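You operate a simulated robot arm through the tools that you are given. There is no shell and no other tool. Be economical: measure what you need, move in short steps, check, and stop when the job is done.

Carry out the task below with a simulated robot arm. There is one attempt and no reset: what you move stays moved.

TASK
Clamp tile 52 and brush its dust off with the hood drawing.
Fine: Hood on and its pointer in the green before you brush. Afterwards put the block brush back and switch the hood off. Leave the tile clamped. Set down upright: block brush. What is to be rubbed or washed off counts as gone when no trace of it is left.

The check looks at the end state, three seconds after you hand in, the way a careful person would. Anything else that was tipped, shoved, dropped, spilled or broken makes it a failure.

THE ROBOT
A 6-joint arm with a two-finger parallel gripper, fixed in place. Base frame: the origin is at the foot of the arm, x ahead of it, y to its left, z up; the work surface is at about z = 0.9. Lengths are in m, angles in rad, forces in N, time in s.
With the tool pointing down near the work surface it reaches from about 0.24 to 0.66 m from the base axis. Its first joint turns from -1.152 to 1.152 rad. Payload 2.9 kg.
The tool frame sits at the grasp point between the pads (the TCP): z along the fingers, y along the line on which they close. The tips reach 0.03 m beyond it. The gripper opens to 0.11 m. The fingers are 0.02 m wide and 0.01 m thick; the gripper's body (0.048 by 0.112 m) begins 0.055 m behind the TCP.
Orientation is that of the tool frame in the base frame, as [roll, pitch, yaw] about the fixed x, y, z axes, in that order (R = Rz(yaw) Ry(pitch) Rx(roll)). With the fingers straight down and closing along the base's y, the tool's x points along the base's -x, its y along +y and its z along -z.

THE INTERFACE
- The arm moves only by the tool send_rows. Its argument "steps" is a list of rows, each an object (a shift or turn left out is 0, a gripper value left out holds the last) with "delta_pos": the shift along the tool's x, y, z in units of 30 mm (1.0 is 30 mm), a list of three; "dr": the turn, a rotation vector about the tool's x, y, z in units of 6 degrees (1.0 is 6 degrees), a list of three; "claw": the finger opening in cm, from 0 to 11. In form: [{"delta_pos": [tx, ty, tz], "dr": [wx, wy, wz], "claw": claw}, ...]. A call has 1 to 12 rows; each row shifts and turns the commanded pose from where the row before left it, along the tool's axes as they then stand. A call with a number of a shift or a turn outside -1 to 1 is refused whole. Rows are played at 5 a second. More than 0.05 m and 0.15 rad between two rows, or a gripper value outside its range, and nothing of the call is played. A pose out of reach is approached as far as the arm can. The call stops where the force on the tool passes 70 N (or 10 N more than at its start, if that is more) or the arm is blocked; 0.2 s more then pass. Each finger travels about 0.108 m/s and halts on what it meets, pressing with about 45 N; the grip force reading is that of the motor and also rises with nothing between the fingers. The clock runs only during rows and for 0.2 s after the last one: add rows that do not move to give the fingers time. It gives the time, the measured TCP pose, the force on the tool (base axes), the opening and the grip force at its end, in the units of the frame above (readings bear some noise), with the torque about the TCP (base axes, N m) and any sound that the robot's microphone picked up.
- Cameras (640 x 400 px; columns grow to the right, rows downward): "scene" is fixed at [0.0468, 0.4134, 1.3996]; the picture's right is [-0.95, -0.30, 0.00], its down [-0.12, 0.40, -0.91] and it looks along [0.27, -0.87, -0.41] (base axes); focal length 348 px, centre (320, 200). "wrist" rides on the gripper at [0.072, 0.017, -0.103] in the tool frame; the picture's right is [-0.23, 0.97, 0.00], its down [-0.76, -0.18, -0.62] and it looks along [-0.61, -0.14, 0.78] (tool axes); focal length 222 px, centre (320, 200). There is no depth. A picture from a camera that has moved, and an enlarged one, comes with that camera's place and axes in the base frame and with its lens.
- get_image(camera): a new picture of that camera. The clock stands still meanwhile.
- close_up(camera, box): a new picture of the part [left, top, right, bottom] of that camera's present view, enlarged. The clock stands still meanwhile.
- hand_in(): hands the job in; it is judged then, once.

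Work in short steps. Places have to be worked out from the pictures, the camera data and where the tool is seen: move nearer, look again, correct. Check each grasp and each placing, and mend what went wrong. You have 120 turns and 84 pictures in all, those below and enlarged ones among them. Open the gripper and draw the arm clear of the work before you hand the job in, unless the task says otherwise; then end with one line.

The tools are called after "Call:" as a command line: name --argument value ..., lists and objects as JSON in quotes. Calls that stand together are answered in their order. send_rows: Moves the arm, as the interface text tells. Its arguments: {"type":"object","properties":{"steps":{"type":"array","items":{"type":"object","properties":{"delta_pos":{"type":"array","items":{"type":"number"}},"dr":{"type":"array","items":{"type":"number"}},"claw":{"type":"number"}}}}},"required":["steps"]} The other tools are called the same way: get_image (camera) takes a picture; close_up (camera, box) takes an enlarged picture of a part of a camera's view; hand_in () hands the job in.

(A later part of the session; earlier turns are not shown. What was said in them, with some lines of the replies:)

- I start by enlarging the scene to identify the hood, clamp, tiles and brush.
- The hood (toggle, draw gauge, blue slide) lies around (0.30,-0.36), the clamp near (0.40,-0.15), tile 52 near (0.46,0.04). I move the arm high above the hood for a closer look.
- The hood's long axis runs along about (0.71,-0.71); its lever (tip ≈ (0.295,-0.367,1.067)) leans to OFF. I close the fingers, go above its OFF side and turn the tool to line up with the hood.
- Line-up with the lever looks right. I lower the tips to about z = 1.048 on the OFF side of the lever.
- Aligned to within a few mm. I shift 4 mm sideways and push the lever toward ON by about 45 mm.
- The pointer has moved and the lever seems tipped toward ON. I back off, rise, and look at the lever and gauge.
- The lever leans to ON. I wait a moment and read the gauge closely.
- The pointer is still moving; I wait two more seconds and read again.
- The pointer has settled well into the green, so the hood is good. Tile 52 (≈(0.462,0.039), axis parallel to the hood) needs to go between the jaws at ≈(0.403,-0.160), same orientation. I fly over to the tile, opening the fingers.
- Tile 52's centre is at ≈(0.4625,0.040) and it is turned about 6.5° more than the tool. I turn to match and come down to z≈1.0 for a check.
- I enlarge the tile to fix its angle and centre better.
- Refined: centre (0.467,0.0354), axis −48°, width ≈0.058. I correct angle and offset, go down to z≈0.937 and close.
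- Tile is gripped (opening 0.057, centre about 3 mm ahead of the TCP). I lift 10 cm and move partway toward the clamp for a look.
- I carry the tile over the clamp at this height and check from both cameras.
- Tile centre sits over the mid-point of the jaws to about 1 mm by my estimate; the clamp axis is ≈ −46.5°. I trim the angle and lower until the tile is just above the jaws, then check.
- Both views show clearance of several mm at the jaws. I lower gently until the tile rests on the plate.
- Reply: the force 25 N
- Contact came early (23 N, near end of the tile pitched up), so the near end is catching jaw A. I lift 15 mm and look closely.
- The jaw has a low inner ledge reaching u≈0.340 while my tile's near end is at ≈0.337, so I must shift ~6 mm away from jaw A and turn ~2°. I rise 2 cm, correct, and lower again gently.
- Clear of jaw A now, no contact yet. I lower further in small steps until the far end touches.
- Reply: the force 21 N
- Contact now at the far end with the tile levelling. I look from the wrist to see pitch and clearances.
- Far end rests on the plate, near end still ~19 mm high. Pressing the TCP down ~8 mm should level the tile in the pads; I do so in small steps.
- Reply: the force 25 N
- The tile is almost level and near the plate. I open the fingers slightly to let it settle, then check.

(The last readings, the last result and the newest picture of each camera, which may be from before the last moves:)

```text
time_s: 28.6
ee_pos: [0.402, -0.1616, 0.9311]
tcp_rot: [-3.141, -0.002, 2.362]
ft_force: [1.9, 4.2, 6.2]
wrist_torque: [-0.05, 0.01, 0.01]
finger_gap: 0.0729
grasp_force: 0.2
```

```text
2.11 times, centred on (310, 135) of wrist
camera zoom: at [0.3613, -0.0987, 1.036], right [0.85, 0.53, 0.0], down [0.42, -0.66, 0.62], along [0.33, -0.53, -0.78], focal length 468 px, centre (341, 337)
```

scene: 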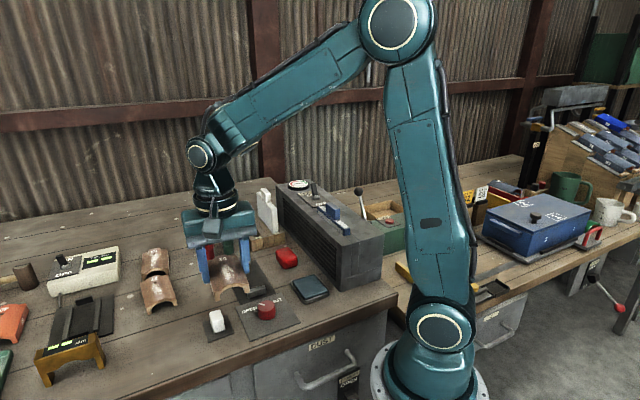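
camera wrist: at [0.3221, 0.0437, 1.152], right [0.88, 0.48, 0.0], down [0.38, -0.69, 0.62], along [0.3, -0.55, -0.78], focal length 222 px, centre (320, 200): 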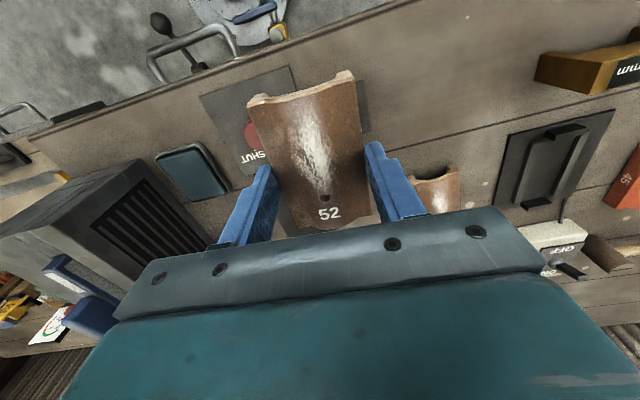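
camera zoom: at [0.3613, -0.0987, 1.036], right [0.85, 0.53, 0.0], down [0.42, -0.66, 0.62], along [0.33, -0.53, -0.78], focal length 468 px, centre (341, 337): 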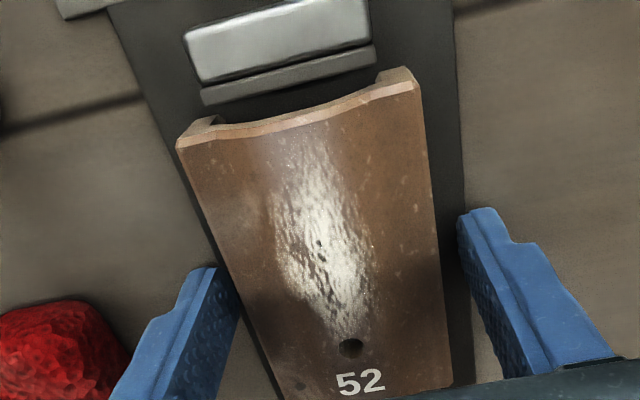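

Tile 52 lies flat between the jaws. I rise, move along to over the clamp knob (≈(0.311,-0.070)), and turn the tool back 45° so I'll have room for the 90° clockwise turn.

Call:
send_rows --steps '[{"delta_pos": [0, 0, -0.5]}, {"delta_pos": [0, 0, -1]}, {"delta_pos": [0, 0, -1]}, {"delta_pos": [0, 0, -1]}, {"delta_pos": [0.86, 0, 0], "dr": [0, 0, 0]}, {"delta_pos": [0.86, 0, 0]}, {"delta_pos": [0.86, 0, 0]}, {"delta_pos": [0.86, 0, 0]}, {"delta_pos": [0.86, 0, 0]}, {"dr": [0, 0, -1]}, {"dr": [0, 0, -1]}, {"dr": [0, 0, -1]}]'

Call:
send_rows --steps '[{"dr": [0, 0, -1]}, {"dr": [0, 0, -1]}, {"dr": [0, 0, -1]}, {"dr": [0, 0, -1]}, {"dr": [0, 0, -0.5]}]'

Call:
get_image --camera "wrist"

Call:
close_up --camera "scene" --box '[190, 220, 320, 340]'

```text
time_s: 31.2
ee_pos: [0.3103, -0.0719, 1.0384]
tcp_rot: [-3.142, -0.001, 2.679]
ft_force: [-0.3, 0.1, -0.1]
wrist_torque: [0.02, -0.01, 0.01]
finger_gap: 0.075
grasp_force: 0.1
```

```text
time_s: 32.4
ee_pos: [0.3096, -0.0698, 1.0382]
tcp_rot: [-3.141, 0.001, -3.134]
ft_force: [0.2, 0.0, -0.7]
wrist_torque: [0.02, -0.02, 0.0]
finger_gap: 0.075
grasp_force: 0.0
```

```text
38 pictures are left
camera wrist: at [0.2369, -0.055, 1.1415], right [0.22, 0.98, 0.0], down [0.76, -0.17, 0.62], along [0.61, -0.14, -0.78], focal length 222 px, centre (320, 200)
```

wrist: 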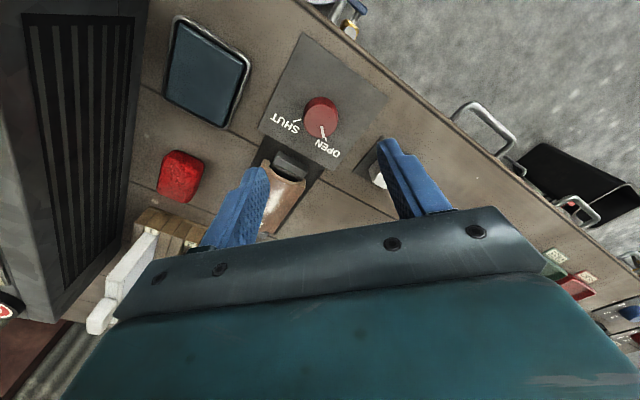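

```text
3.33 times, centred on (255, 280) of scene
camera zoom: at [0.0468, 0.4134, 1.3996], right [-0.95, -0.3, 0.0], down [-0.12, 0.4, -0.91], along [0.27, -0.87, -0.41], focal length 1158 px, centre (537, -67)
```

zoom: 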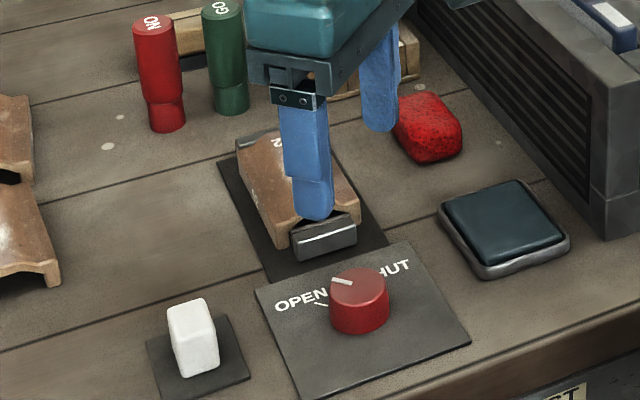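

Knob centre ≈(0.304,-0.068), top z≈0.93, 36 mm wide. I correct and lower around it, then close.

Call:
send_rows --steps '[{"delta_pos": [0.19, 0.06, 0]}, {"delta_pos": [0, 0, 1]}, {"delta_pos": [0, 0, 1]}, {"delta_pos": [0, 0, 0.8]}, {"delta_pos": [0, 0, 0.5]}, {"claw": 3}, {}, {}]'

Call:
close_up --camera "scene" --box '[190, 220, 320, 340]'

```text
time_s: 34.2
ee_pos: [0.3034, -0.0698, 0.9398]
tcp_rot: [-3.139, 0.0, -3.137]
ft_force: [1.0, -11.7, -10.1]
wrist_torque: [-0.48, -0.58, -0.07]
finger_gap: 0.035
grasp_force: 44.5
```

```text
3.33 times, centred on (255, 280) of scene
camera zoom: at [0.0469, 0.4131, 1.3997], right [-0.95, -0.3, 0.0], down [-0.12, 0.4, -0.91], along [0.27, -0.87, -0.41], focal length 1158 px, centre (537, -67)
```

zoom: 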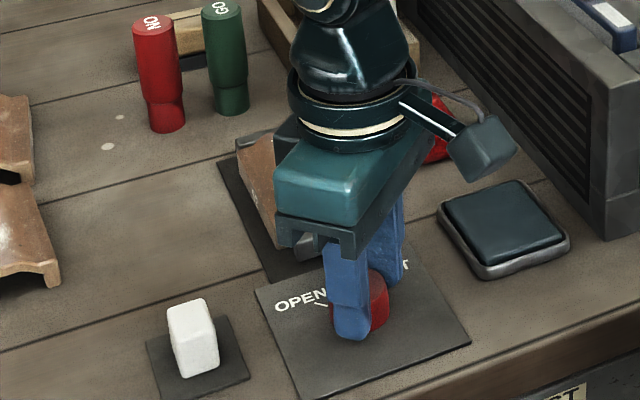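

Knob gripped. I turn clockwise (as seen from above) toward SHUT.

Call:
send_rows --steps '[{"delta_pos": [0, -0.06, 0], "dr": [0, 0, 1]}, {"dr": [0, 0, 1]}, {"dr": [0, 0, 1]}, {"dr": [0, 0, 1]}, {"dr": [0, 0, 1]}, {"dr": [0, 0, 1]}, {"dr": [0, 0, 1]}, {"dr": [0, 0, 1]}, {"dr": [0, 0, 1]}, {"dr": [0, 0, 1]}, {"dr": [0, 0, 1]}, {"dr": [0, 0, 1]}]'

Call:
close_up --camera "scene" --box '[190, 220, 320, 340]'

```text
time_s: 36.8
ee_pos: [0.309, -0.0667, 0.9396]
tcp_rot: [3.124, -0.005, 1.899]
ft_force: [37.4, 33.8, -17.9]
wrist_torque: [0.58, -0.94, 0.19]
finger_gap: 0.0343
grasp_force: 44.8
```

```text
3.33 times, centred on (255, 280) of scene
camera zoom: at [0.048, 0.4142, 1.3992], right [-0.95, -0.3, 0.0], down [-0.13, 0.39, -0.91], along [0.27, -0.87, -0.41], focal length 1158 px, centre (537, -67)
```

zoom: 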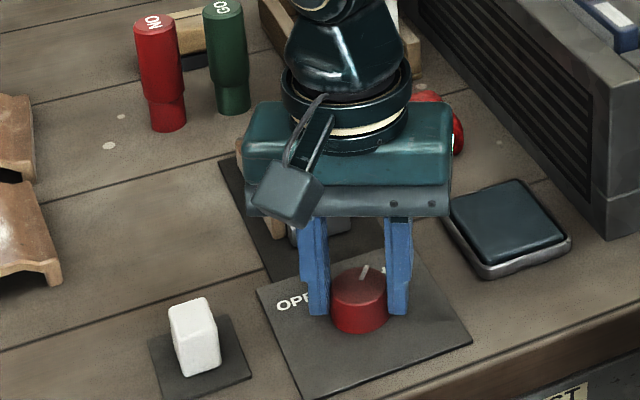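

The knob followed, though side force shows my centre is off by some mm. I recentre (+6,+5 mm) and turn the remaining ~18°.

Call:
send_rows --steps '[{"delta_pos": [0.09, 0.24, 0]}, {"dr": [0, 0, 1]}, {"dr": [0, 0, 1]}, {"dr": [0, 0, 1]}]'

Call:
close_up --camera "scene" --box '[190, 220, 320, 340]'

```text
time_s: 37.8
ee_pos: [0.3112, -0.066, 0.9404]
tcp_rot: [3.14, -0.002, 1.577]
ft_force: [13.4, 7.2, 7.3]
wrist_torque: [0.12, -0.5, 0.83]
finger_gap: 0.035
grasp_force: 45.8
```

```text
3.33 times, centred on (255, 280) of scene
camera zoom: at [0.0471, 0.4136, 1.3995], right [-0.95, -0.3, 0.0], down [-0.12, 0.4, -0.91], along [0.27, -0.87, -0.41], focal length 1158 px, centre (537, -67)
```

zoom: 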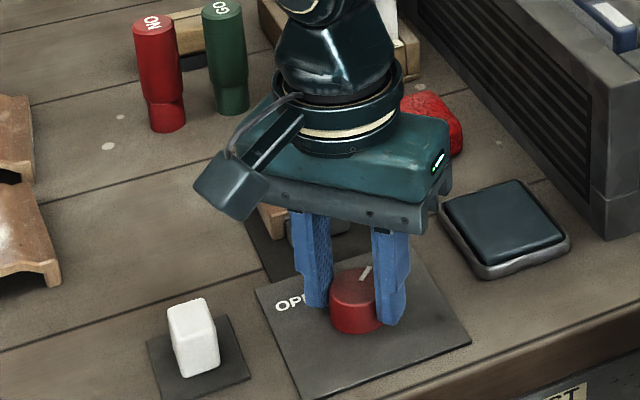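

Torque of 0.8 N m suggests the knob is at its stop. I release, rise and look at the mark and the jaws.

Call:
send_rows --steps '[{"claw": 7}, {}, {"delta_pos": [0, 0, -1]}, {"delta_pos": [0, 0, -1]}, {"delta_pos": [0, 0, -1]}, {"delta_pos": [0, 0, -1]}]'

Call:
get_image --camera "wrist"

Call:
close_up --camera "scene" --box '[190, 220, 320, 340]'

```text
time_s: 39.2
ee_pos: [0.3104, -0.0656, 1.0617]
tcp_rot: [3.141, -0.001, 1.577]
ft_force: [-0.5, -0.9, 0.0]
wrist_torque: [0.0, -0.02, 0.02]
finger_gap: 0.0702
grasp_force: 0.1
```

```text
33 pictures are left
camera wrist: at [0.3258, 0.0064, 1.1636], right [0.98, -0.22, 0.0], down [-0.17, -0.76, 0.62], along [-0.14, -0.61, -0.78], focal length 222 px, centre (320, 200)
```

wrist: 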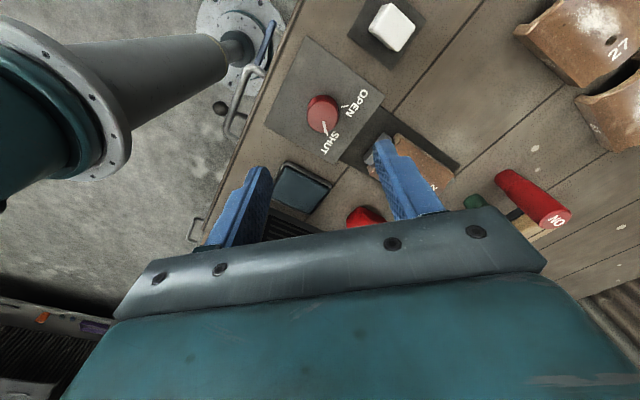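

```text
3.33 times, centred on (255, 280) of scene
camera zoom: at [0.0468, 0.4134, 1.3995], right [-0.95, -0.3, 0.0], down [-0.12, 0.4, -0.91], along [0.27, -0.87, -0.41], focal length 1158 px, centre (537, -67)
```

zoom: 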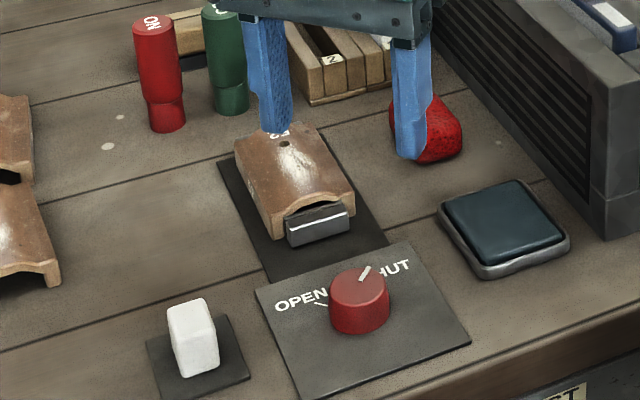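

The mark is on SHUT and jaw A has closed on the tile: clamped. Next the block brush – the wooden block with dark bristles behind the GO/NO plugs at ≈(0.565,-0.298). I move above it while turning.

Call:
send_rows --steps '[{"delta_pos": [-0.72, 0.85, -0.25]}, {"delta_pos": [-0.72, 0.85, -0.25]}, {"delta_pos": [-0.72, 0.85, -0.25]}, {"delta_pos": [-0.72, 0.85, -0.25]}, {"delta_pos": [-0.72, 0.85, -0.25]}, {"delta_pos": [-0.72, 0.85, -0.25]}, {"delta_pos": [-0.72, 0.85, -0.25]}, {"delta_pos": [-0.72, 0.85, -0.25]}, {"delta_pos": [-0.72, 0.85, -0.25]}, {"dr": [0, 0, 1]}, {"dr": [0, 0, 1]}, {"dr": [0, 0, 1]}]'

Call:
get_image --camera "wrist"

Call:
close_up --camera "scene" --box '[190, 190, 260, 250]'

```text
time_s: 41.8
ee_pos: [0.5408, -0.2589, 1.1285]
tcp_rot: [-3.14, 0.0, 1.262]
ft_force: [0.7, 0.0, -0.2]
wrist_torque: [0.01, -0.02, 0.01]
finger_gap: 0.0701
grasp_force: 0.0
```

```text
31 pictures are left
camera wrist: at [0.5787, -0.1957, 1.2302], right [0.86, -0.51, 0.0], down [-0.4, -0.67, 0.62], along [-0.32, -0.53, -0.78], focal length 222 px, centre (320, 200)
```

wrist: 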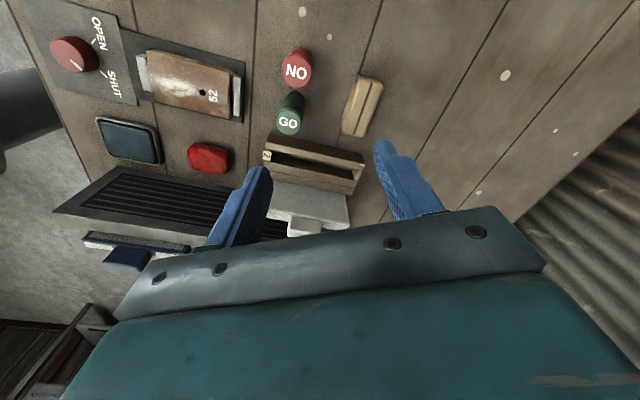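

```text
6.67 times, centred on (225, 220) of scene
camera zoom: at [0.0468, 0.4134, 1.3996], right [-0.95, -0.3, 0.0], down [-0.12, 0.4, -0.91], along [0.27, -0.87, -0.41], focal length 2317 px, centre (953, 67)
```

zoom: 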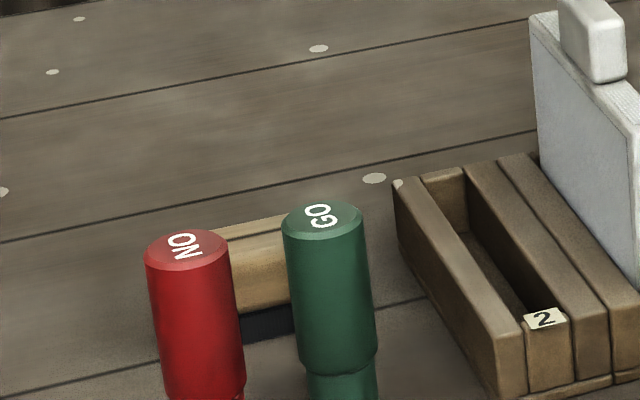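

Brush centre ≈(0.580,-0.292), long axis at 47°, top z≈0.94, width ≈34 mm. I turn so the fingers close across its width and come down to z≈1.0.

Call:
send_rows --steps '[{"dr": [0, 0, 0.854]}, {"dr": [0, 0, 0.854]}, {"dr": [0, 0, 0.854]}, {"dr": [0, 0, 0.854]}, {"dr": [0, 0, 0.854]}, {"delta_pos": [0.09, 0.85, 0]}, {"delta_pos": [0, 0.85, 0]}, {"delta_pos": [0, 0, 1]}, {"delta_pos": [0, 0, 1]}, {"delta_pos": [0, 0, 1]}, {"delta_pos": [0, 0, 1]}]'

Call:
get_image --camera "wrist"

```text
time_s: 44.2
ee_pos: [0.5633, -0.2821, 1.0014]
tcp_rot: [3.14, 0.0, 0.817]
ft_force: [-0.1, 0.7, 0.5]
wrist_torque: [-0.01, 0.0, -0.02]
finger_gap: 0.0698
grasp_force: 0.1
out of reach, approached as far as the arm can: row 7
```

```text
29 pictures are left
camera wrist: at [0.6249, -0.2398, 1.1049], right [0.55, -0.83, 0.0], down [-0.65, -0.43, 0.62], along [-0.52, -0.34, -0.78], focal length 222 px, centre (320, 200)
```

wrist: 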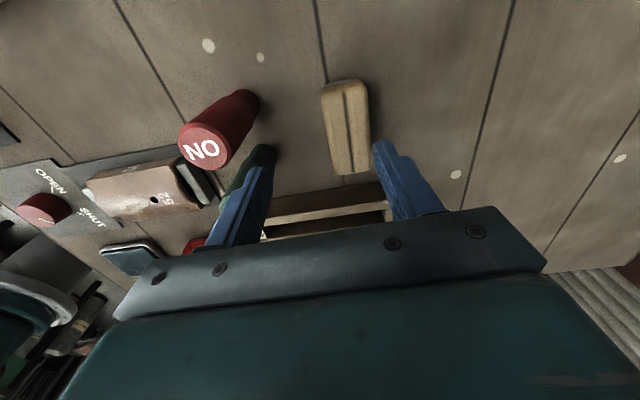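

Brush centre now ≈(0.582,-0.293): I'm 21 mm short sideways because of reach at height. I lower a bit and shift over it, watching the reading.

Call:
send_rows --steps '[{"delta_pos": [0, 0, 0.4]}, {"delta_pos": [0.15, 0.35, 0]}, {"delta_pos": [0, 0.35, 0]}]'

```text
time_s: 45.0
ee_pos: [0.5815, -0.2919, 0.9905]
tcp_rot: [-3.14, -0.001, 0.817]
ft_force: [-0.5, -0.4, -0.1]
wrist_torque: [0.04, 0.01, -0.04]
finger_gap: 0.0701
grasp_force: 0.2
```

Right over it. I lower to z≈0.947 and close on the block.

Call:
send_rows --steps '[{"delta_pos": [0, 0, 0.7]}, {"delta_pos": [0, 0, 0.75]}, {"claw": 2}, {}, {}]'

Call:
close_up --camera "wrist" --box '[200, 40, 460, 240]'

Call:
close_up --camera "scene" --box '[180, 180, 270, 255]'

```text
time_s: 46.2
ee_pos: [0.5825, -0.2921, 0.9469]
tcp_rot: [-3.141, 0.0, 0.817]
ft_force: [-0.3, -0.7, -0.2]
wrist_torque: [0.02, -0.02, 0.01]
finger_gap: 0.0328
grasp_force: 45.2
```

```text
2.00 times, centred on (330, 140) of wrist
camera zoom: at [0.6441, -0.2513, 1.0501], right [0.55, -0.83, 0.0], down [-0.65, -0.43, 0.62], along [-0.52, -0.34, -0.78], focal length 444 px, centre (300, 320)
```

zoom: 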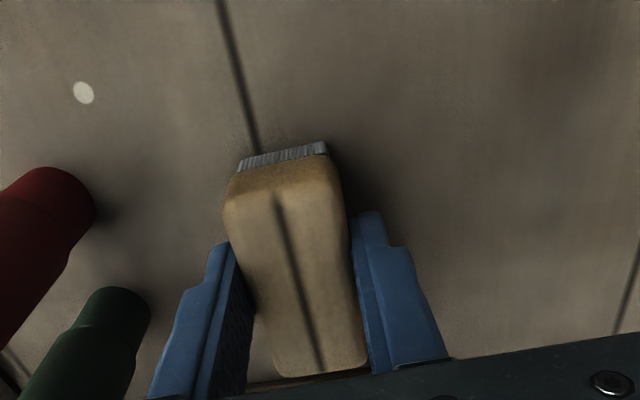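

```text
5.33 times, centred on (225, 218) of scene
camera zoom: at [0.0468, 0.4134, 1.3996], right [-0.95, -0.3, 0.0], down [-0.12, 0.4, -0.91], along [0.27, -0.87, -0.41], focal length 1853 px, centre (827, 107)
```

zoom: 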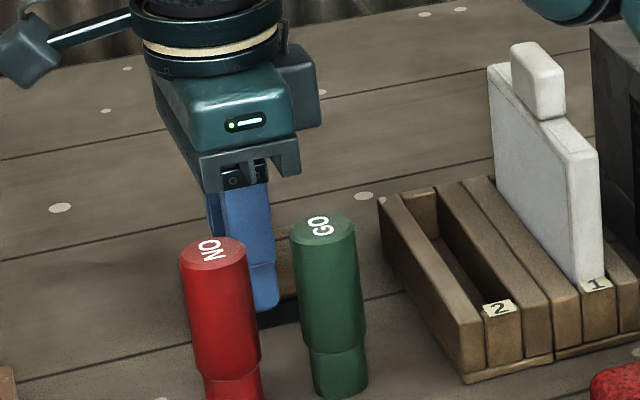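

Brush gripped. I lift it, easing back slightly while rising so that it clears the plugs and stays in reach.

Call:
send_rows --steps '[{"delta_pos": [0, 0, -0.75]}, {"delta_pos": [0, 0, -0.75]}, {"delta_pos": [0, -0.4, -0.8]}, {"delta_pos": [0, -0.4, -0.8]}, {"delta_pos": [0, -0.2, -0.9]}, {"delta_pos": [0, 0, -0.5]}]'

```text
time_s: 47.6
ee_pos: [0.5598, -0.2706, 1.0826]
tcp_rot: [-3.14, 0.0, 0.816]
ft_force: [0.0, 0.1, -1.0]
wrist_torque: [0.02, 0.0, 0.01]
finger_gap: 0.0329
grasp_force: 45.3
```

Tile crest ≈0.9355, so bristles touch at TCP z≈0.9825. I carry the brush over the knob end of the tile and hover ~2 cm above contact, then check gauge and position.

Call:
send_rows --steps '[{"delta_pos": [-0.1, -0.886, 0]}, {"delta_pos": [-0.1, -0.886, 0]}, {"delta_pos": [-0.1, -0.886, 0]}, {"delta_pos": [-0.1, -0.886, 0]}, {"delta_pos": [-0.1, -0.886, 0]}, {"delta_pos": [-0.1, -0.886, 0]}, {"delta_pos": [-0.1, -0.886, 0]}, {"delta_pos": [-0.1, -0.886, 0]}, {"delta_pos": [-0.1, -0.886, 0]}, {"delta_pos": [0, 0, 1]}, {"delta_pos": [0, 0, 1]}, {"delta_pos": [0, 0, 0.6]}]'

Call:
close_up --camera "scene" --box '[200, 170, 340, 300]'

Call:
close_up --camera "wrist" --box '[180, 30, 460, 240]'

```text
time_s: 50.2
ee_pos: [0.3661, -0.1281, 1.004]
tcp_rot: [-3.141, 0.0, 0.816]
ft_force: [0.9, -1.0, 0.3]
wrist_torque: [0.0, 0.01, 0.0]
finger_gap: 0.0329
grasp_force: 45.1
```

```text
3.08 times, centred on (270, 235) of scene
camera zoom: at [0.0468, 0.4134, 1.3996], right [-0.95, -0.3, 0.0], down [-0.12, 0.4, -0.91], along [0.27, -0.87, -0.41], focal length 1069 px, centre (474, 92)
```

zoom: 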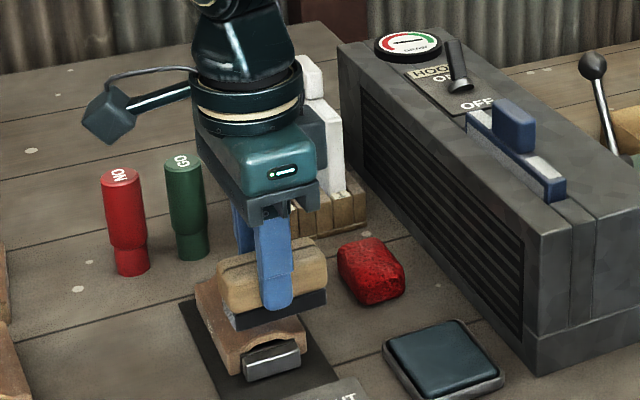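

```text
1.90 times, centred on (320, 135) of wrist
camera zoom: at [0.4281, -0.0868, 1.1068], right [0.55, -0.83, 0.0], down [-0.65, -0.43, 0.62], along [-0.52, -0.34, -0.78], focal length 423 px, centre (320, 324)
```

zoom: 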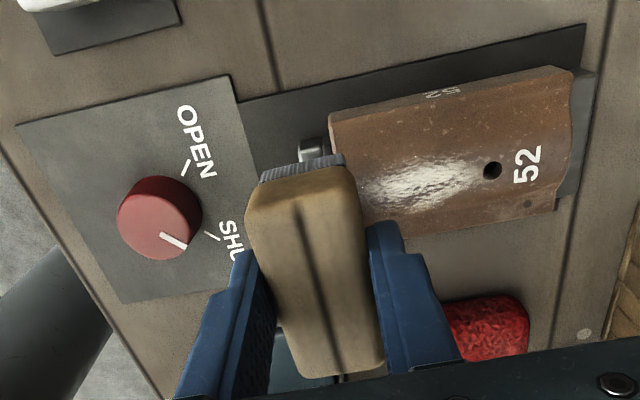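

Pointer still green, lever ON. I lower the brush onto the tile and make a first stroke along it and back.

Call:
send_rows --steps '[{"delta_pos": [0, 0.3, 0.4]}, {"delta_pos": [0, 0, 0.25]}, {"delta_pos": [0, 0, 0.1]}, {"delta_pos": [0, 0, 0.07]}]'

```text
time_s: 51.2
ee_pos: [0.374, -0.133, 0.98]
tcp_rot: [3.141, -0.001, 0.816]
ft_force: [0.1, -0.2, -0.5]
wrist_torque: [0.01, 0.0, -0.01]
finger_gap: 0.033
grasp_force: 44.7
```

No contact yet; I lower in 1.5 mm steps.

Call:
send_rows --steps '[{"delta_pos": [0, 0, 0.06]}, {"delta_pos": [0, 0, 0.06]}]'

```text
time_s: 51.8
ee_pos: [0.3729, -0.1336, 0.9778]
tcp_rot: [3.136, -0.001, 0.816]
ft_force: [-12.4, 3.1, 37.8]
wrist_torque: [0.03, 0.36, -0.08]
finger_gap: 0.033
grasp_force: 44.9
```

Contact at z≈0.978 with 38 N; I ease up 0.6 mm and stroke along the tile and back.

Call:
send_rows --steps '[{"delta_pos": [0, 0.2, -0.02]}, {"delta_pos": [0, 0.4, 0]}, {"delta_pos": [0, 0.4, 0]}, {"delta_pos": [0, 0.4, 0]}, {"delta_pos": [0, 0.4, 0]}, {"delta_pos": [0, 0.4, 0]}, {"delta_pos": [0, 0.4, 0]}]'

Call:
close_up --camera "scene" --box '[200, 220, 300, 300]'

```text
time_s: 52.6
ee_pos: [0.3919, -0.1486, 0.9794]
tcp_rot: [-3.127, 0.001, 0.824]
ft_force: [-1.8, 1.0, 10.1]
wrist_torque: [-0.09, -0.05, 0.01]
finger_gap: 0.0325
grasp_force: 44.9
stopped in row 4: the force on the tool passed its limit at 80 N (the readings are from after the stop); the commanded pose is now the measured one
```

```text
5.00 times, centred on (250, 260) of scene
camera zoom: at [0.0467, 0.4135, 1.3995], right [-0.95, -0.3, 0.0], down [-0.12, 0.4, -0.91], along [0.27, -0.87, -0.41], focal length 1738 px, centre (670, -100)
```

zoom: 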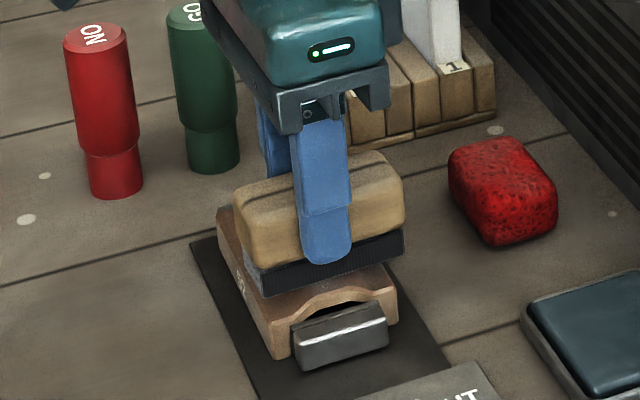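

Force peaked mid-stroke; commanded pose is now z 0.9794 with light 10 N contact. I continue, raising 1 mm, in smaller steps.

Call:
send_rows --steps '[{"delta_pos": [0, 0.2, -0.04]}, {"delta_pos": [0, 0.25, 0]}, {"delta_pos": [0, 0.25, 0]}, {"delta_pos": [0, 0.25, 0]}, {"delta_pos": [0, 0.25, 0]}, {"delta_pos": [0, 0.25, 0]}]'

```text
time_s: 54.0
ee_pos: [0.4227, -0.1787, 0.979]
tcp_rot: [-3.125, 0.0, 0.823]
ft_force: [-4.4, 5.8, 13.4]
wrist_torque: [0.06, 0.09, -0.04]
finger_gap: 0.0325
grasp_force: 44.1
```

Good contact (13 N). I stroke back to the near end.

Call:
send_rows --steps '[{"delta_pos": [0, 0.25, 0]}, {"delta_pos": [0, -0.3, 0]}, {"delta_pos": [0, -0.3, 0]}, {"delta_pos": [0, -0.3, 0]}, {"delta_pos": [0, -0.3, 0]}, {"delta_pos": [0, -0.3, 0]}, {"delta_pos": [0, -0.3, 0]}, {"delta_pos": [0, -0.3, 0]}, {"delta_pos": [0, -0.3, 0]}, {"delta_pos": [0, -0.3, 0]}, {"delta_pos": [0, -0.3, 0]}]'

Call:
close_up --camera "wrist" --box '[280, 40, 480, 200]'

```text
time_s: 56.4
ee_pos: [0.3609, -0.1236, 0.9793]
tcp_rot: [-3.127, 0.002, 0.825]
ft_force: [-0.1, 0.8, -0.5]
wrist_torque: [0.01, -0.03, -0.01]
finger_gap: 0.0328
grasp_force: 44.8
```

```text
2.50 times, centred on (380, 120) of wrist
camera zoom: at [0.4241, -0.0815, 1.0819], right [0.56, -0.83, -0.02], down [-0.64, -0.44, 0.63], along [-0.53, -0.34, -0.78], focal length 555 px, centre (170, 400)
```

zoom: 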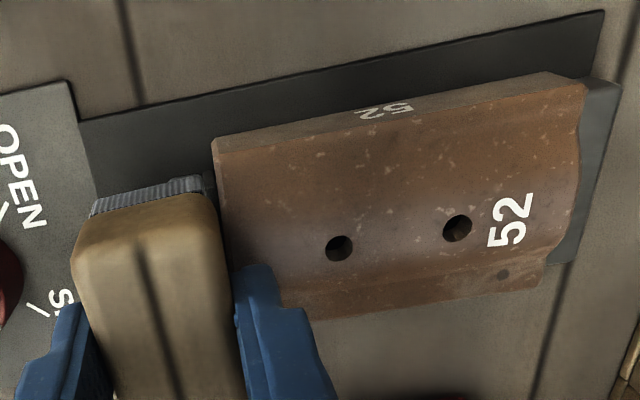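

The dust looks gone. I lift straight up, level the tool, and check the tile from the scene camera.

Call:
send_rows --steps '[{"delta_pos": [0, 0, -0.6]}, {"delta_pos": [0, 0, -1], "dr": [-0.134, 0, 0]}, {"delta_pos": [0, 0, -1]}, {"delta_pos": [0, 0, -1]}]'

Call:
close_up --camera "scene" --box '[210, 230, 290, 300]'

Call:
close_up --camera "wrist" --box '[280, 40, 480, 200]'

```text
time_s: 57.4
ee_pos: [0.3626, -0.1242, 1.0875]
tcp_rot: [-3.139, 0.001, 0.823]
ft_force: [0.1, -0.2, -1.0]
wrist_torque: [0.01, -0.05, -0.03]
finger_gap: 0.0327
grasp_force: 44.9
```

```text
5.71 times, centred on (250, 265) of scene
camera zoom: at [0.0468, 0.4134, 1.3995], right [-0.95, -0.3, 0.0], down [-0.12, 0.4, -0.91], along [0.27, -0.87, -0.41], focal length 1986 px, centre (720, -171)
```

zoom: 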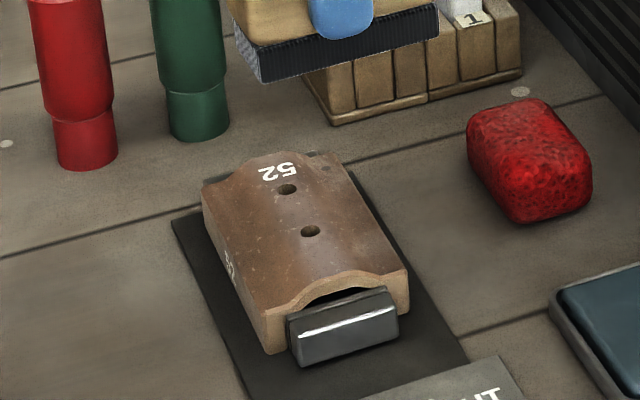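

```text
2.50 times, centred on (380, 120) of wrist
camera zoom: at [0.4238, -0.0822, 1.1899], right [0.56, -0.83, 0.0], down [-0.65, -0.44, 0.62], along [-0.52, -0.35, -0.78], focal length 555 px, centre (170, 400)
```

zoom: 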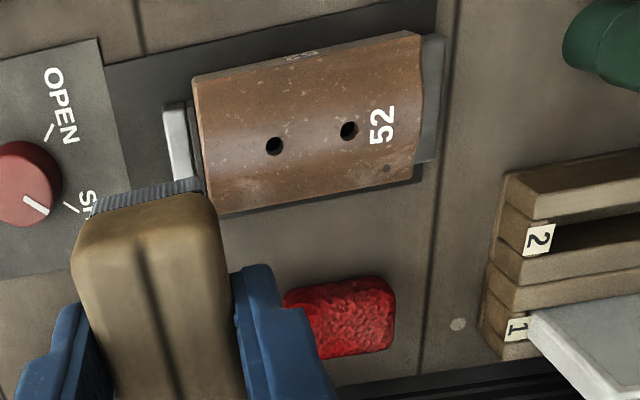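

Tile is clean. I carry the brush back to above its place along the same path.

Call:
send_rows --steps '[{"delta_pos": [0.102, 0.904, 0], "dr": [0, 0, 0.05]}, {"delta_pos": [0.102, 0.904, 0]}, {"delta_pos": [0.102, 0.904, 0]}, {"delta_pos": [0.102, 0.904, 0]}, {"delta_pos": [0.102, 0.904, 0]}, {"delta_pos": [0.102, 0.904, 0]}, {"delta_pos": [0.102, 0.904, 0]}, {"delta_pos": [0.102, 0.904, 0]}, {"delta_pos": [0.102, 0.904, 0]}, {}]'

```text
time_s: 59.6
ee_pos: [0.5589, -0.2694, 1.0872]
tcp_rot: [-3.138, 0.002, 0.82]
ft_force: [0.0, 0.4, -0.7]
wrist_torque: [-0.06, 0.01, -0.02]
finger_gap: 0.0328
grasp_force: 44.9
```

Now the reverse of the lift-off: outward while lowering, stopping ~9 mm above the bench.

Call:
send_rows --steps '[{"delta_pos": [0, 0, 0.5]}, {"delta_pos": [0, 0.2, 0.9]}, {"delta_pos": [0, 0.44, 0.8]}, {"delta_pos": [0, 0.45, 0.8]}, {"delta_pos": [0, 0, 0.75]}, {"delta_pos": [0, 0, 0.6]}]'

Call:
close_up --camera "wrist" --box '[200, 40, 460, 240]'

```text
time_s: 61.0
ee_pos: [0.5833, -0.2916, 0.9565]
tcp_rot: [-3.14, -0.001, 0.819]
ft_force: [0.0, -0.5, -0.5]
wrist_torque: [-0.01, -0.02, -0.02]
finger_gap: 0.0329
grasp_force: 45.4
```

```text
2.00 times, centred on (330, 140) of wrist
camera zoom: at [0.6453, -0.2501, 1.0589], right [0.56, -0.83, 0.0], down [-0.65, -0.43, 0.62], along [-0.52, -0.35, -0.78], focal length 444 px, centre (300, 320)
```

zoom: 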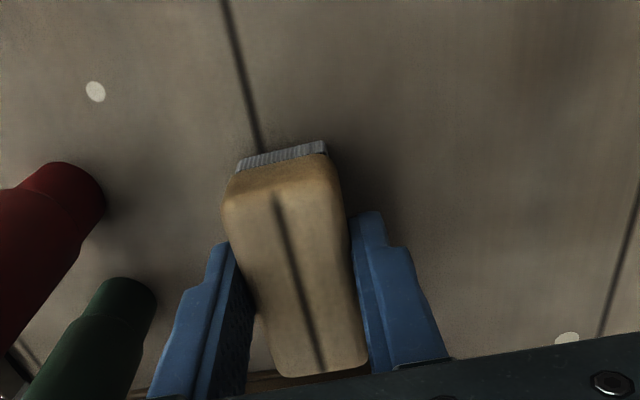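

Same place, brush unchanged in the grip. I lower in small steps to contact.

Call:
send_rows --steps '[{"delta_pos": [0, 0, 0.12]}, {"delta_pos": [0, 0, 0.1]}, {"delta_pos": [0, 0, 0.07]}]'

```text
time_s: 61.8
ee_pos: [0.5831, -0.2915, 0.9476]
tcp_rot: [-3.14, 0.0, 0.818]
ft_force: [-0.4, 0.6, -0.9]
wrist_torque: [0.04, 0.01, 0.01]
finger_gap: 0.0327
grasp_force: 45.2
```

Call:
send_rows --steps '[{"delta_pos": [0, 0, 0.03]}, {"delta_pos": [0, 0, 0.03]}]'

```text
time_s: 62.4
ee_pos: [0.583, -0.292, 0.9464]
tcp_rot: [3.141, -0.001, 0.818]
ft_force: [-2.3, 1.2, 5.4]
wrist_torque: [0.12, 0.05, 0.1]
finger_gap: 0.0327
grasp_force: 44.7
```

Light contact (5 N). I open the fingers, rise and back off along the clear path.

Call:
send_rows --steps '[{"claw": 5}, {"claw": 6.5}, {}, {"delta_pos": [0, 0, -0.75]}, {"delta_pos": [0, 0, -0.75]}, {"delta_pos": [0, -0.4, -0.8]}, {"delta_pos": [0, -0.4, -0.8]}, {"delta_pos": [0, -0.2, -0.9]}, {"delta_pos": [0, 0, -1]}, {"delta_pos": [0, -0.5, -0.7]}]'

Call:
close_up --camera "wrist" --box '[200, 0, 500, 240]'

Call:
close_up --camera "scene" --box '[190, 160, 350, 290]'

```text
time_s: 64.6
ee_pos: [0.5506, -0.2603, 1.1173]
tcp_rot: [-3.14, 0.004, 0.818]
ft_force: [-0.5, 0.0, 0.0]
wrist_torque: [-0.03, 0.01, 0.01]
finger_gap: 0.0651
grasp_force: 0.1
```

```text
1.67 times, centred on (350, 120) of wrist
camera zoom: at [0.612, -0.2194, 1.2202], right [0.56, -0.83, 0.0], down [-0.65, -0.43, 0.62], along [-0.52, -0.35, -0.78], focal length 370 px, centre (270, 333)
```

zoom: 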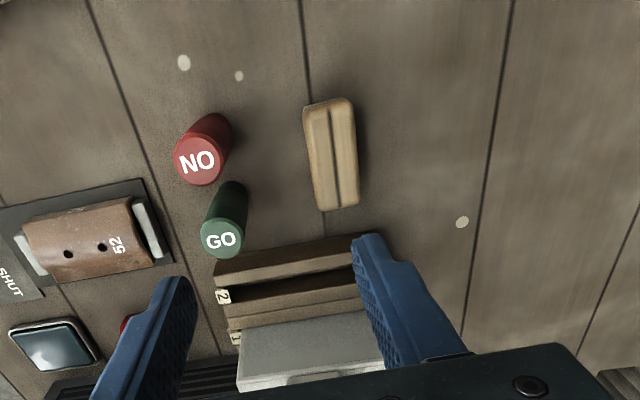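

```text
3.08 times, centred on (270, 225) of scene
camera zoom: at [0.0468, 0.4134, 1.3995], right [-0.95, -0.3, 0.0], down [-0.12, 0.4, -0.91], along [0.27, -0.87, -0.41], focal length 1069 px, centre (474, 123)
```

zoom: 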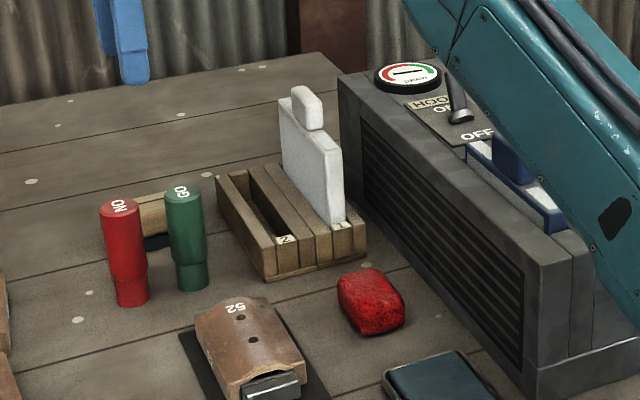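

The brush stands back in its place. Now the hood: closed fingers go to the ON side of the lever, above (0.338,-0.406).

Call:
send_rows --steps '[{"delta_pos": [0, 0, -1], "claw": 0}, {"delta_pos": [-0.4, -0.1, -1]}, {"delta_pos": [-0.89, -0.194, 0]}, {"delta_pos": [-0.89, -0.194, 0]}, {"delta_pos": [-0.89, -0.194, 0]}, {"delta_pos": [-0.89, -0.194, 0]}, {"delta_pos": [-0.89, -0.194, 0]}, {"delta_pos": [-0.89, -0.194, 0]}, {"delta_pos": [-0.89, -0.194, 0]}, {"delta_pos": [-0.89, -0.194, 0]}, {"delta_pos": [-0.89, -0.194, 0]}, {}]'

Call:
get_image --camera "wrist"

```text
time_s: 67.2
ee_pos: [0.3376, -0.4082, 1.1783]
tcp_rot: [-3.139, 0.002, 0.82]
ft_force: [-0.1, -0.1, 0.2]
wrist_torque: [0.01, 0.03, 0.01]
finger_gap: 0.0001
grasp_force: 37.8
```

```text
17 pictures are left
camera wrist: at [0.3991, -0.3667, 1.2802], right [0.56, -0.83, 0.0], down [-0.65, -0.43, 0.62], along [-0.52, -0.35, -0.78], focal length 222 px, centre (320, 200)
```

wrist: 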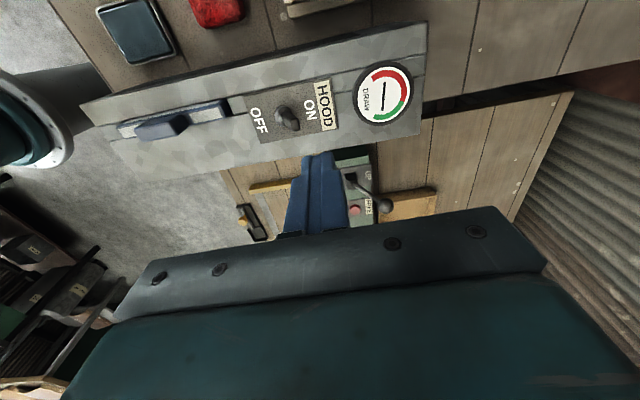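

Line-up is good: finger 42 mm beyond the lever base on the ON side, clear of the gauge. I lower and push toward OFF ~45 mm.

Call:
send_rows --steps '[{"delta_pos": [0, 0, 0.9]}, {"delta_pos": [0, 0, 0.9]}, {"delta_pos": [0, 0, 0.9]}, {"delta_pos": [0, 0, 0.6]}]'

Call:
close_up --camera "scene" --box '[260, 140, 380, 220]'

```text
time_s: 68.2
ee_pos: [0.3364, -0.4065, 1.077]
tcp_rot: [3.141, -0.001, 0.819]
ft_force: [-0.4, 0.4, 0.0]
wrist_torque: [-0.03, 0.03, 0.01]
finger_gap: 0.0
grasp_force: 37.8
```

```text
5.00 times, centred on (320, 180) of scene
camera zoom: at [0.0468, 0.4134, 1.3996], right [-0.95, -0.3, 0.0], down [-0.12, 0.4, -0.91], along [0.27, -0.87, -0.41], focal length 1738 px, centre (320, 300)
```

zoom: 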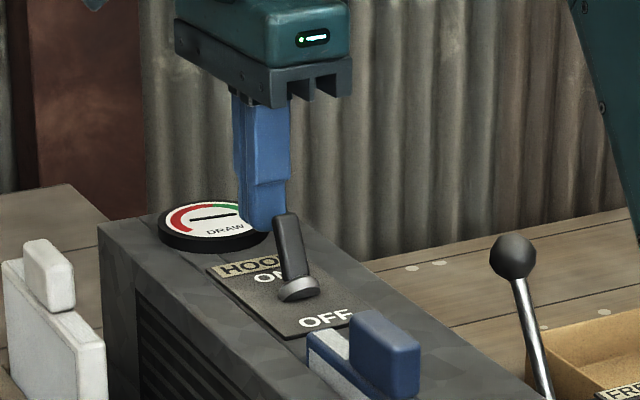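

Call:
send_rows --steps '[{"delta_pos": [0, -0.3, 0]}, {"delta_pos": [0, -0.3, 0]}, {"delta_pos": [0, -0.3, 0]}, {"delta_pos": [0, -0.3, 0]}, {"delta_pos": [0, -0.25, 0]}, {"delta_pos": [0, 0.9, 0]}, {"delta_pos": [0, 0.3, -0.8]}, {"delta_pos": [0, 0, -1]}, {"delta_pos": [0, 0, -1]}, {"delta_pos": [0, 0, -1]}, {"delta_pos": [0, 0, -1]}, {}]'

Call:
close_up --camera "scene" --box '[260, 140, 380, 220]'

```text
time_s: 70.8
ee_pos: [0.331, -0.4019, 1.2236]
tcp_rot: [-3.139, 0.001, 0.819]
ft_force: [0.4, 0.4, -0.7]
wrist_torque: [0.0, 0.0, -0.01]
finger_gap: 0.0001
grasp_force: 37.5
```

```text
5.00 times, centred on (320, 180) of scene
camera zoom: at [0.0468, 0.4134, 1.3996], right [-0.95, -0.3, 0.0], down [-0.12, 0.4, -0.91], along [0.27, -0.87, -0.41], focal length 1738 px, centre (320, 300)
```

zoom: 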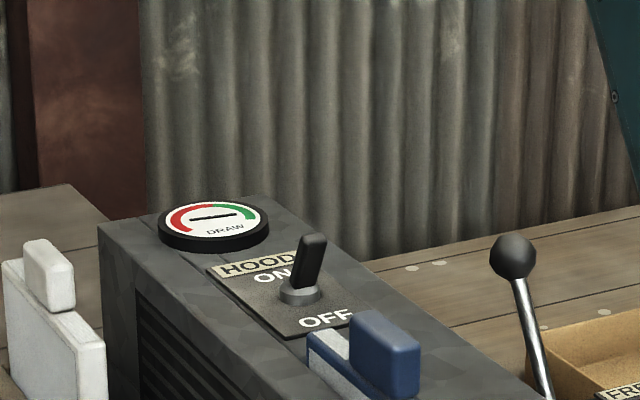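

The lever is back on OFF. I open the gripper, draw clear toward a neutral spot, and do a final check.

Call:
send_rows --steps '[{"delta_pos": [0, 0, -0.5], "claw": 8}, {"delta_pos": [0.9, 0, 0]}, {"delta_pos": [0.9, 0, 0]}, {"delta_pos": [0.9, 0, 0]}, {"delta_pos": [0.9, 0, 0]}, {"delta_pos": [0.9, 0, 0]}, {"delta_pos": [0.9, 0, 0]}, {"delta_pos": [0.9, 0, 0]}, {}, {}, {}]'

Call:
get_image --camera "scene"

Call:
close_up --camera "scene" --box '[280, 165, 340, 205]'

Call:
close_up --camera "scene" --box '[180, 200, 320, 330]'

```text
time_s: 73.2
ee_pos: [0.4613, -0.2641, 1.2367]
tcp_rot: [-3.14, 0.0, 0.82]
ft_force: [0.2, -0.3, 0.2]
wrist_torque: [0.03, 0.01, 0.04]
finger_gap: 0.08
grasp_force: 0.1
```

```text
14 pictures are left
```

scene: 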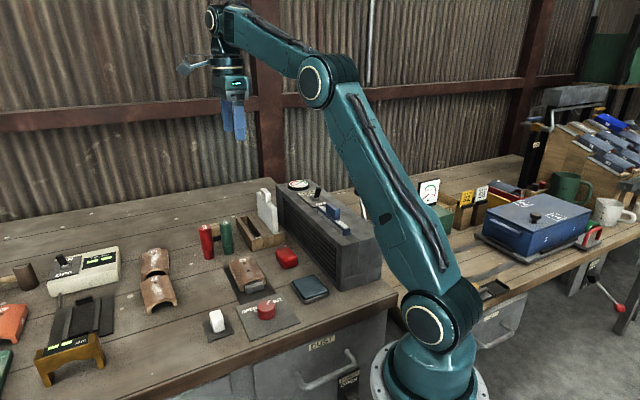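

```text
10.00 times, centred on (310, 185) of scene
camera zoom: at [0.0468, 0.4134, 1.3996], right [-0.95, -0.3, 0.0], down [-0.12, 0.4, -0.91], along [0.27, -0.87, -0.41], focal length 3475 px, centre (420, 350)
```

zoom: 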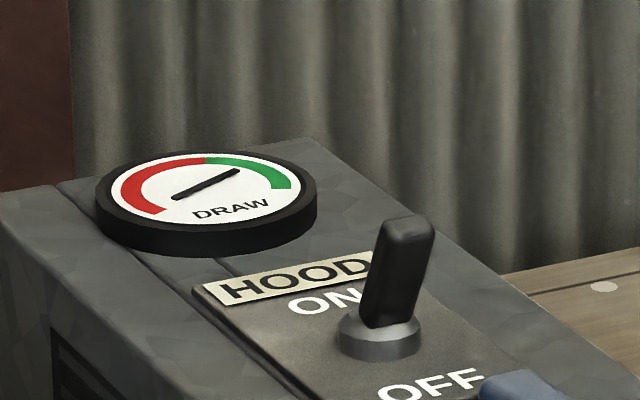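

```text
3.08 times, centred on (250, 265) of scene
camera zoom: at [0.0468, 0.4134, 1.3996], right [-0.95, -0.3, 0.0], down [-0.12, 0.4, -0.91], along [0.27, -0.87, -0.41], focal length 1069 px, centre (535, 0)
```

zoom: 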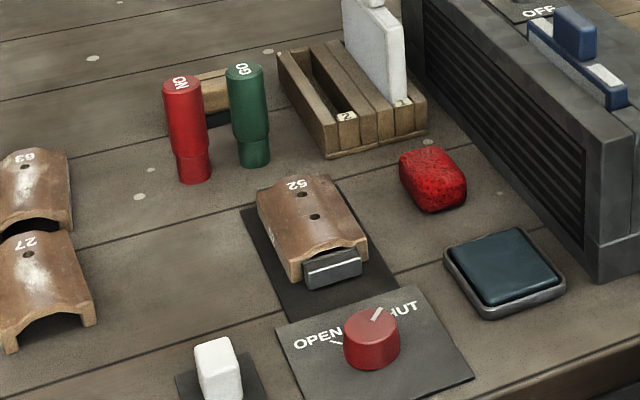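

Everything is in order: lever OFF, pointer at rest, tile clamped, brush back. One last enlarged look at the tile surface for traces.

Call:
close_up --camera "scene" --box '[225, 250, 275, 295]'

Call:
get_image --camera "wrist"

```text
8.89 times, centred on (250, 272) of scene
camera zoom: at [0.0468, 0.4134, 1.3996], right [-0.95, -0.3, 0.0], down [-0.12, 0.4, -0.91], along [0.27, -0.87, -0.41], focal length 3089 px, centre (942, -444)
```

zoom: 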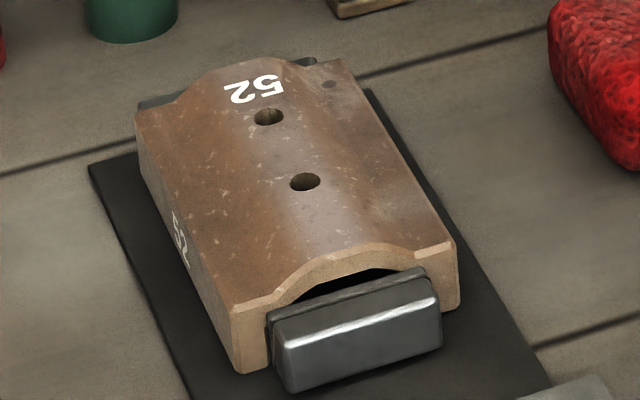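

```text
10 pictures are left
camera wrist: at [0.5236, -0.2233, 1.3399], right [0.56, -0.83, 0.0], down [-0.65, -0.43, 0.62], along [-0.52, -0.35, -0.78], focal length 222 px, centre (320, 200)
```

wrist: 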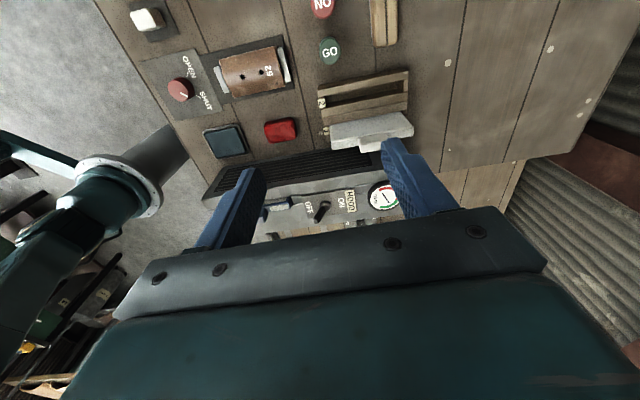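

The tile is clean, only its own texture specks and the sheen remain. I hand in.

Call:
hand_in

```text
The job is handed in.
```

Tile 52 is clamped and, in the last close-up, clean of dust. I brushed it with the hood on and its pointer in the green. The block brush stands upright where I picked it up, the hood is off, and the gripper is open with the arm clear.
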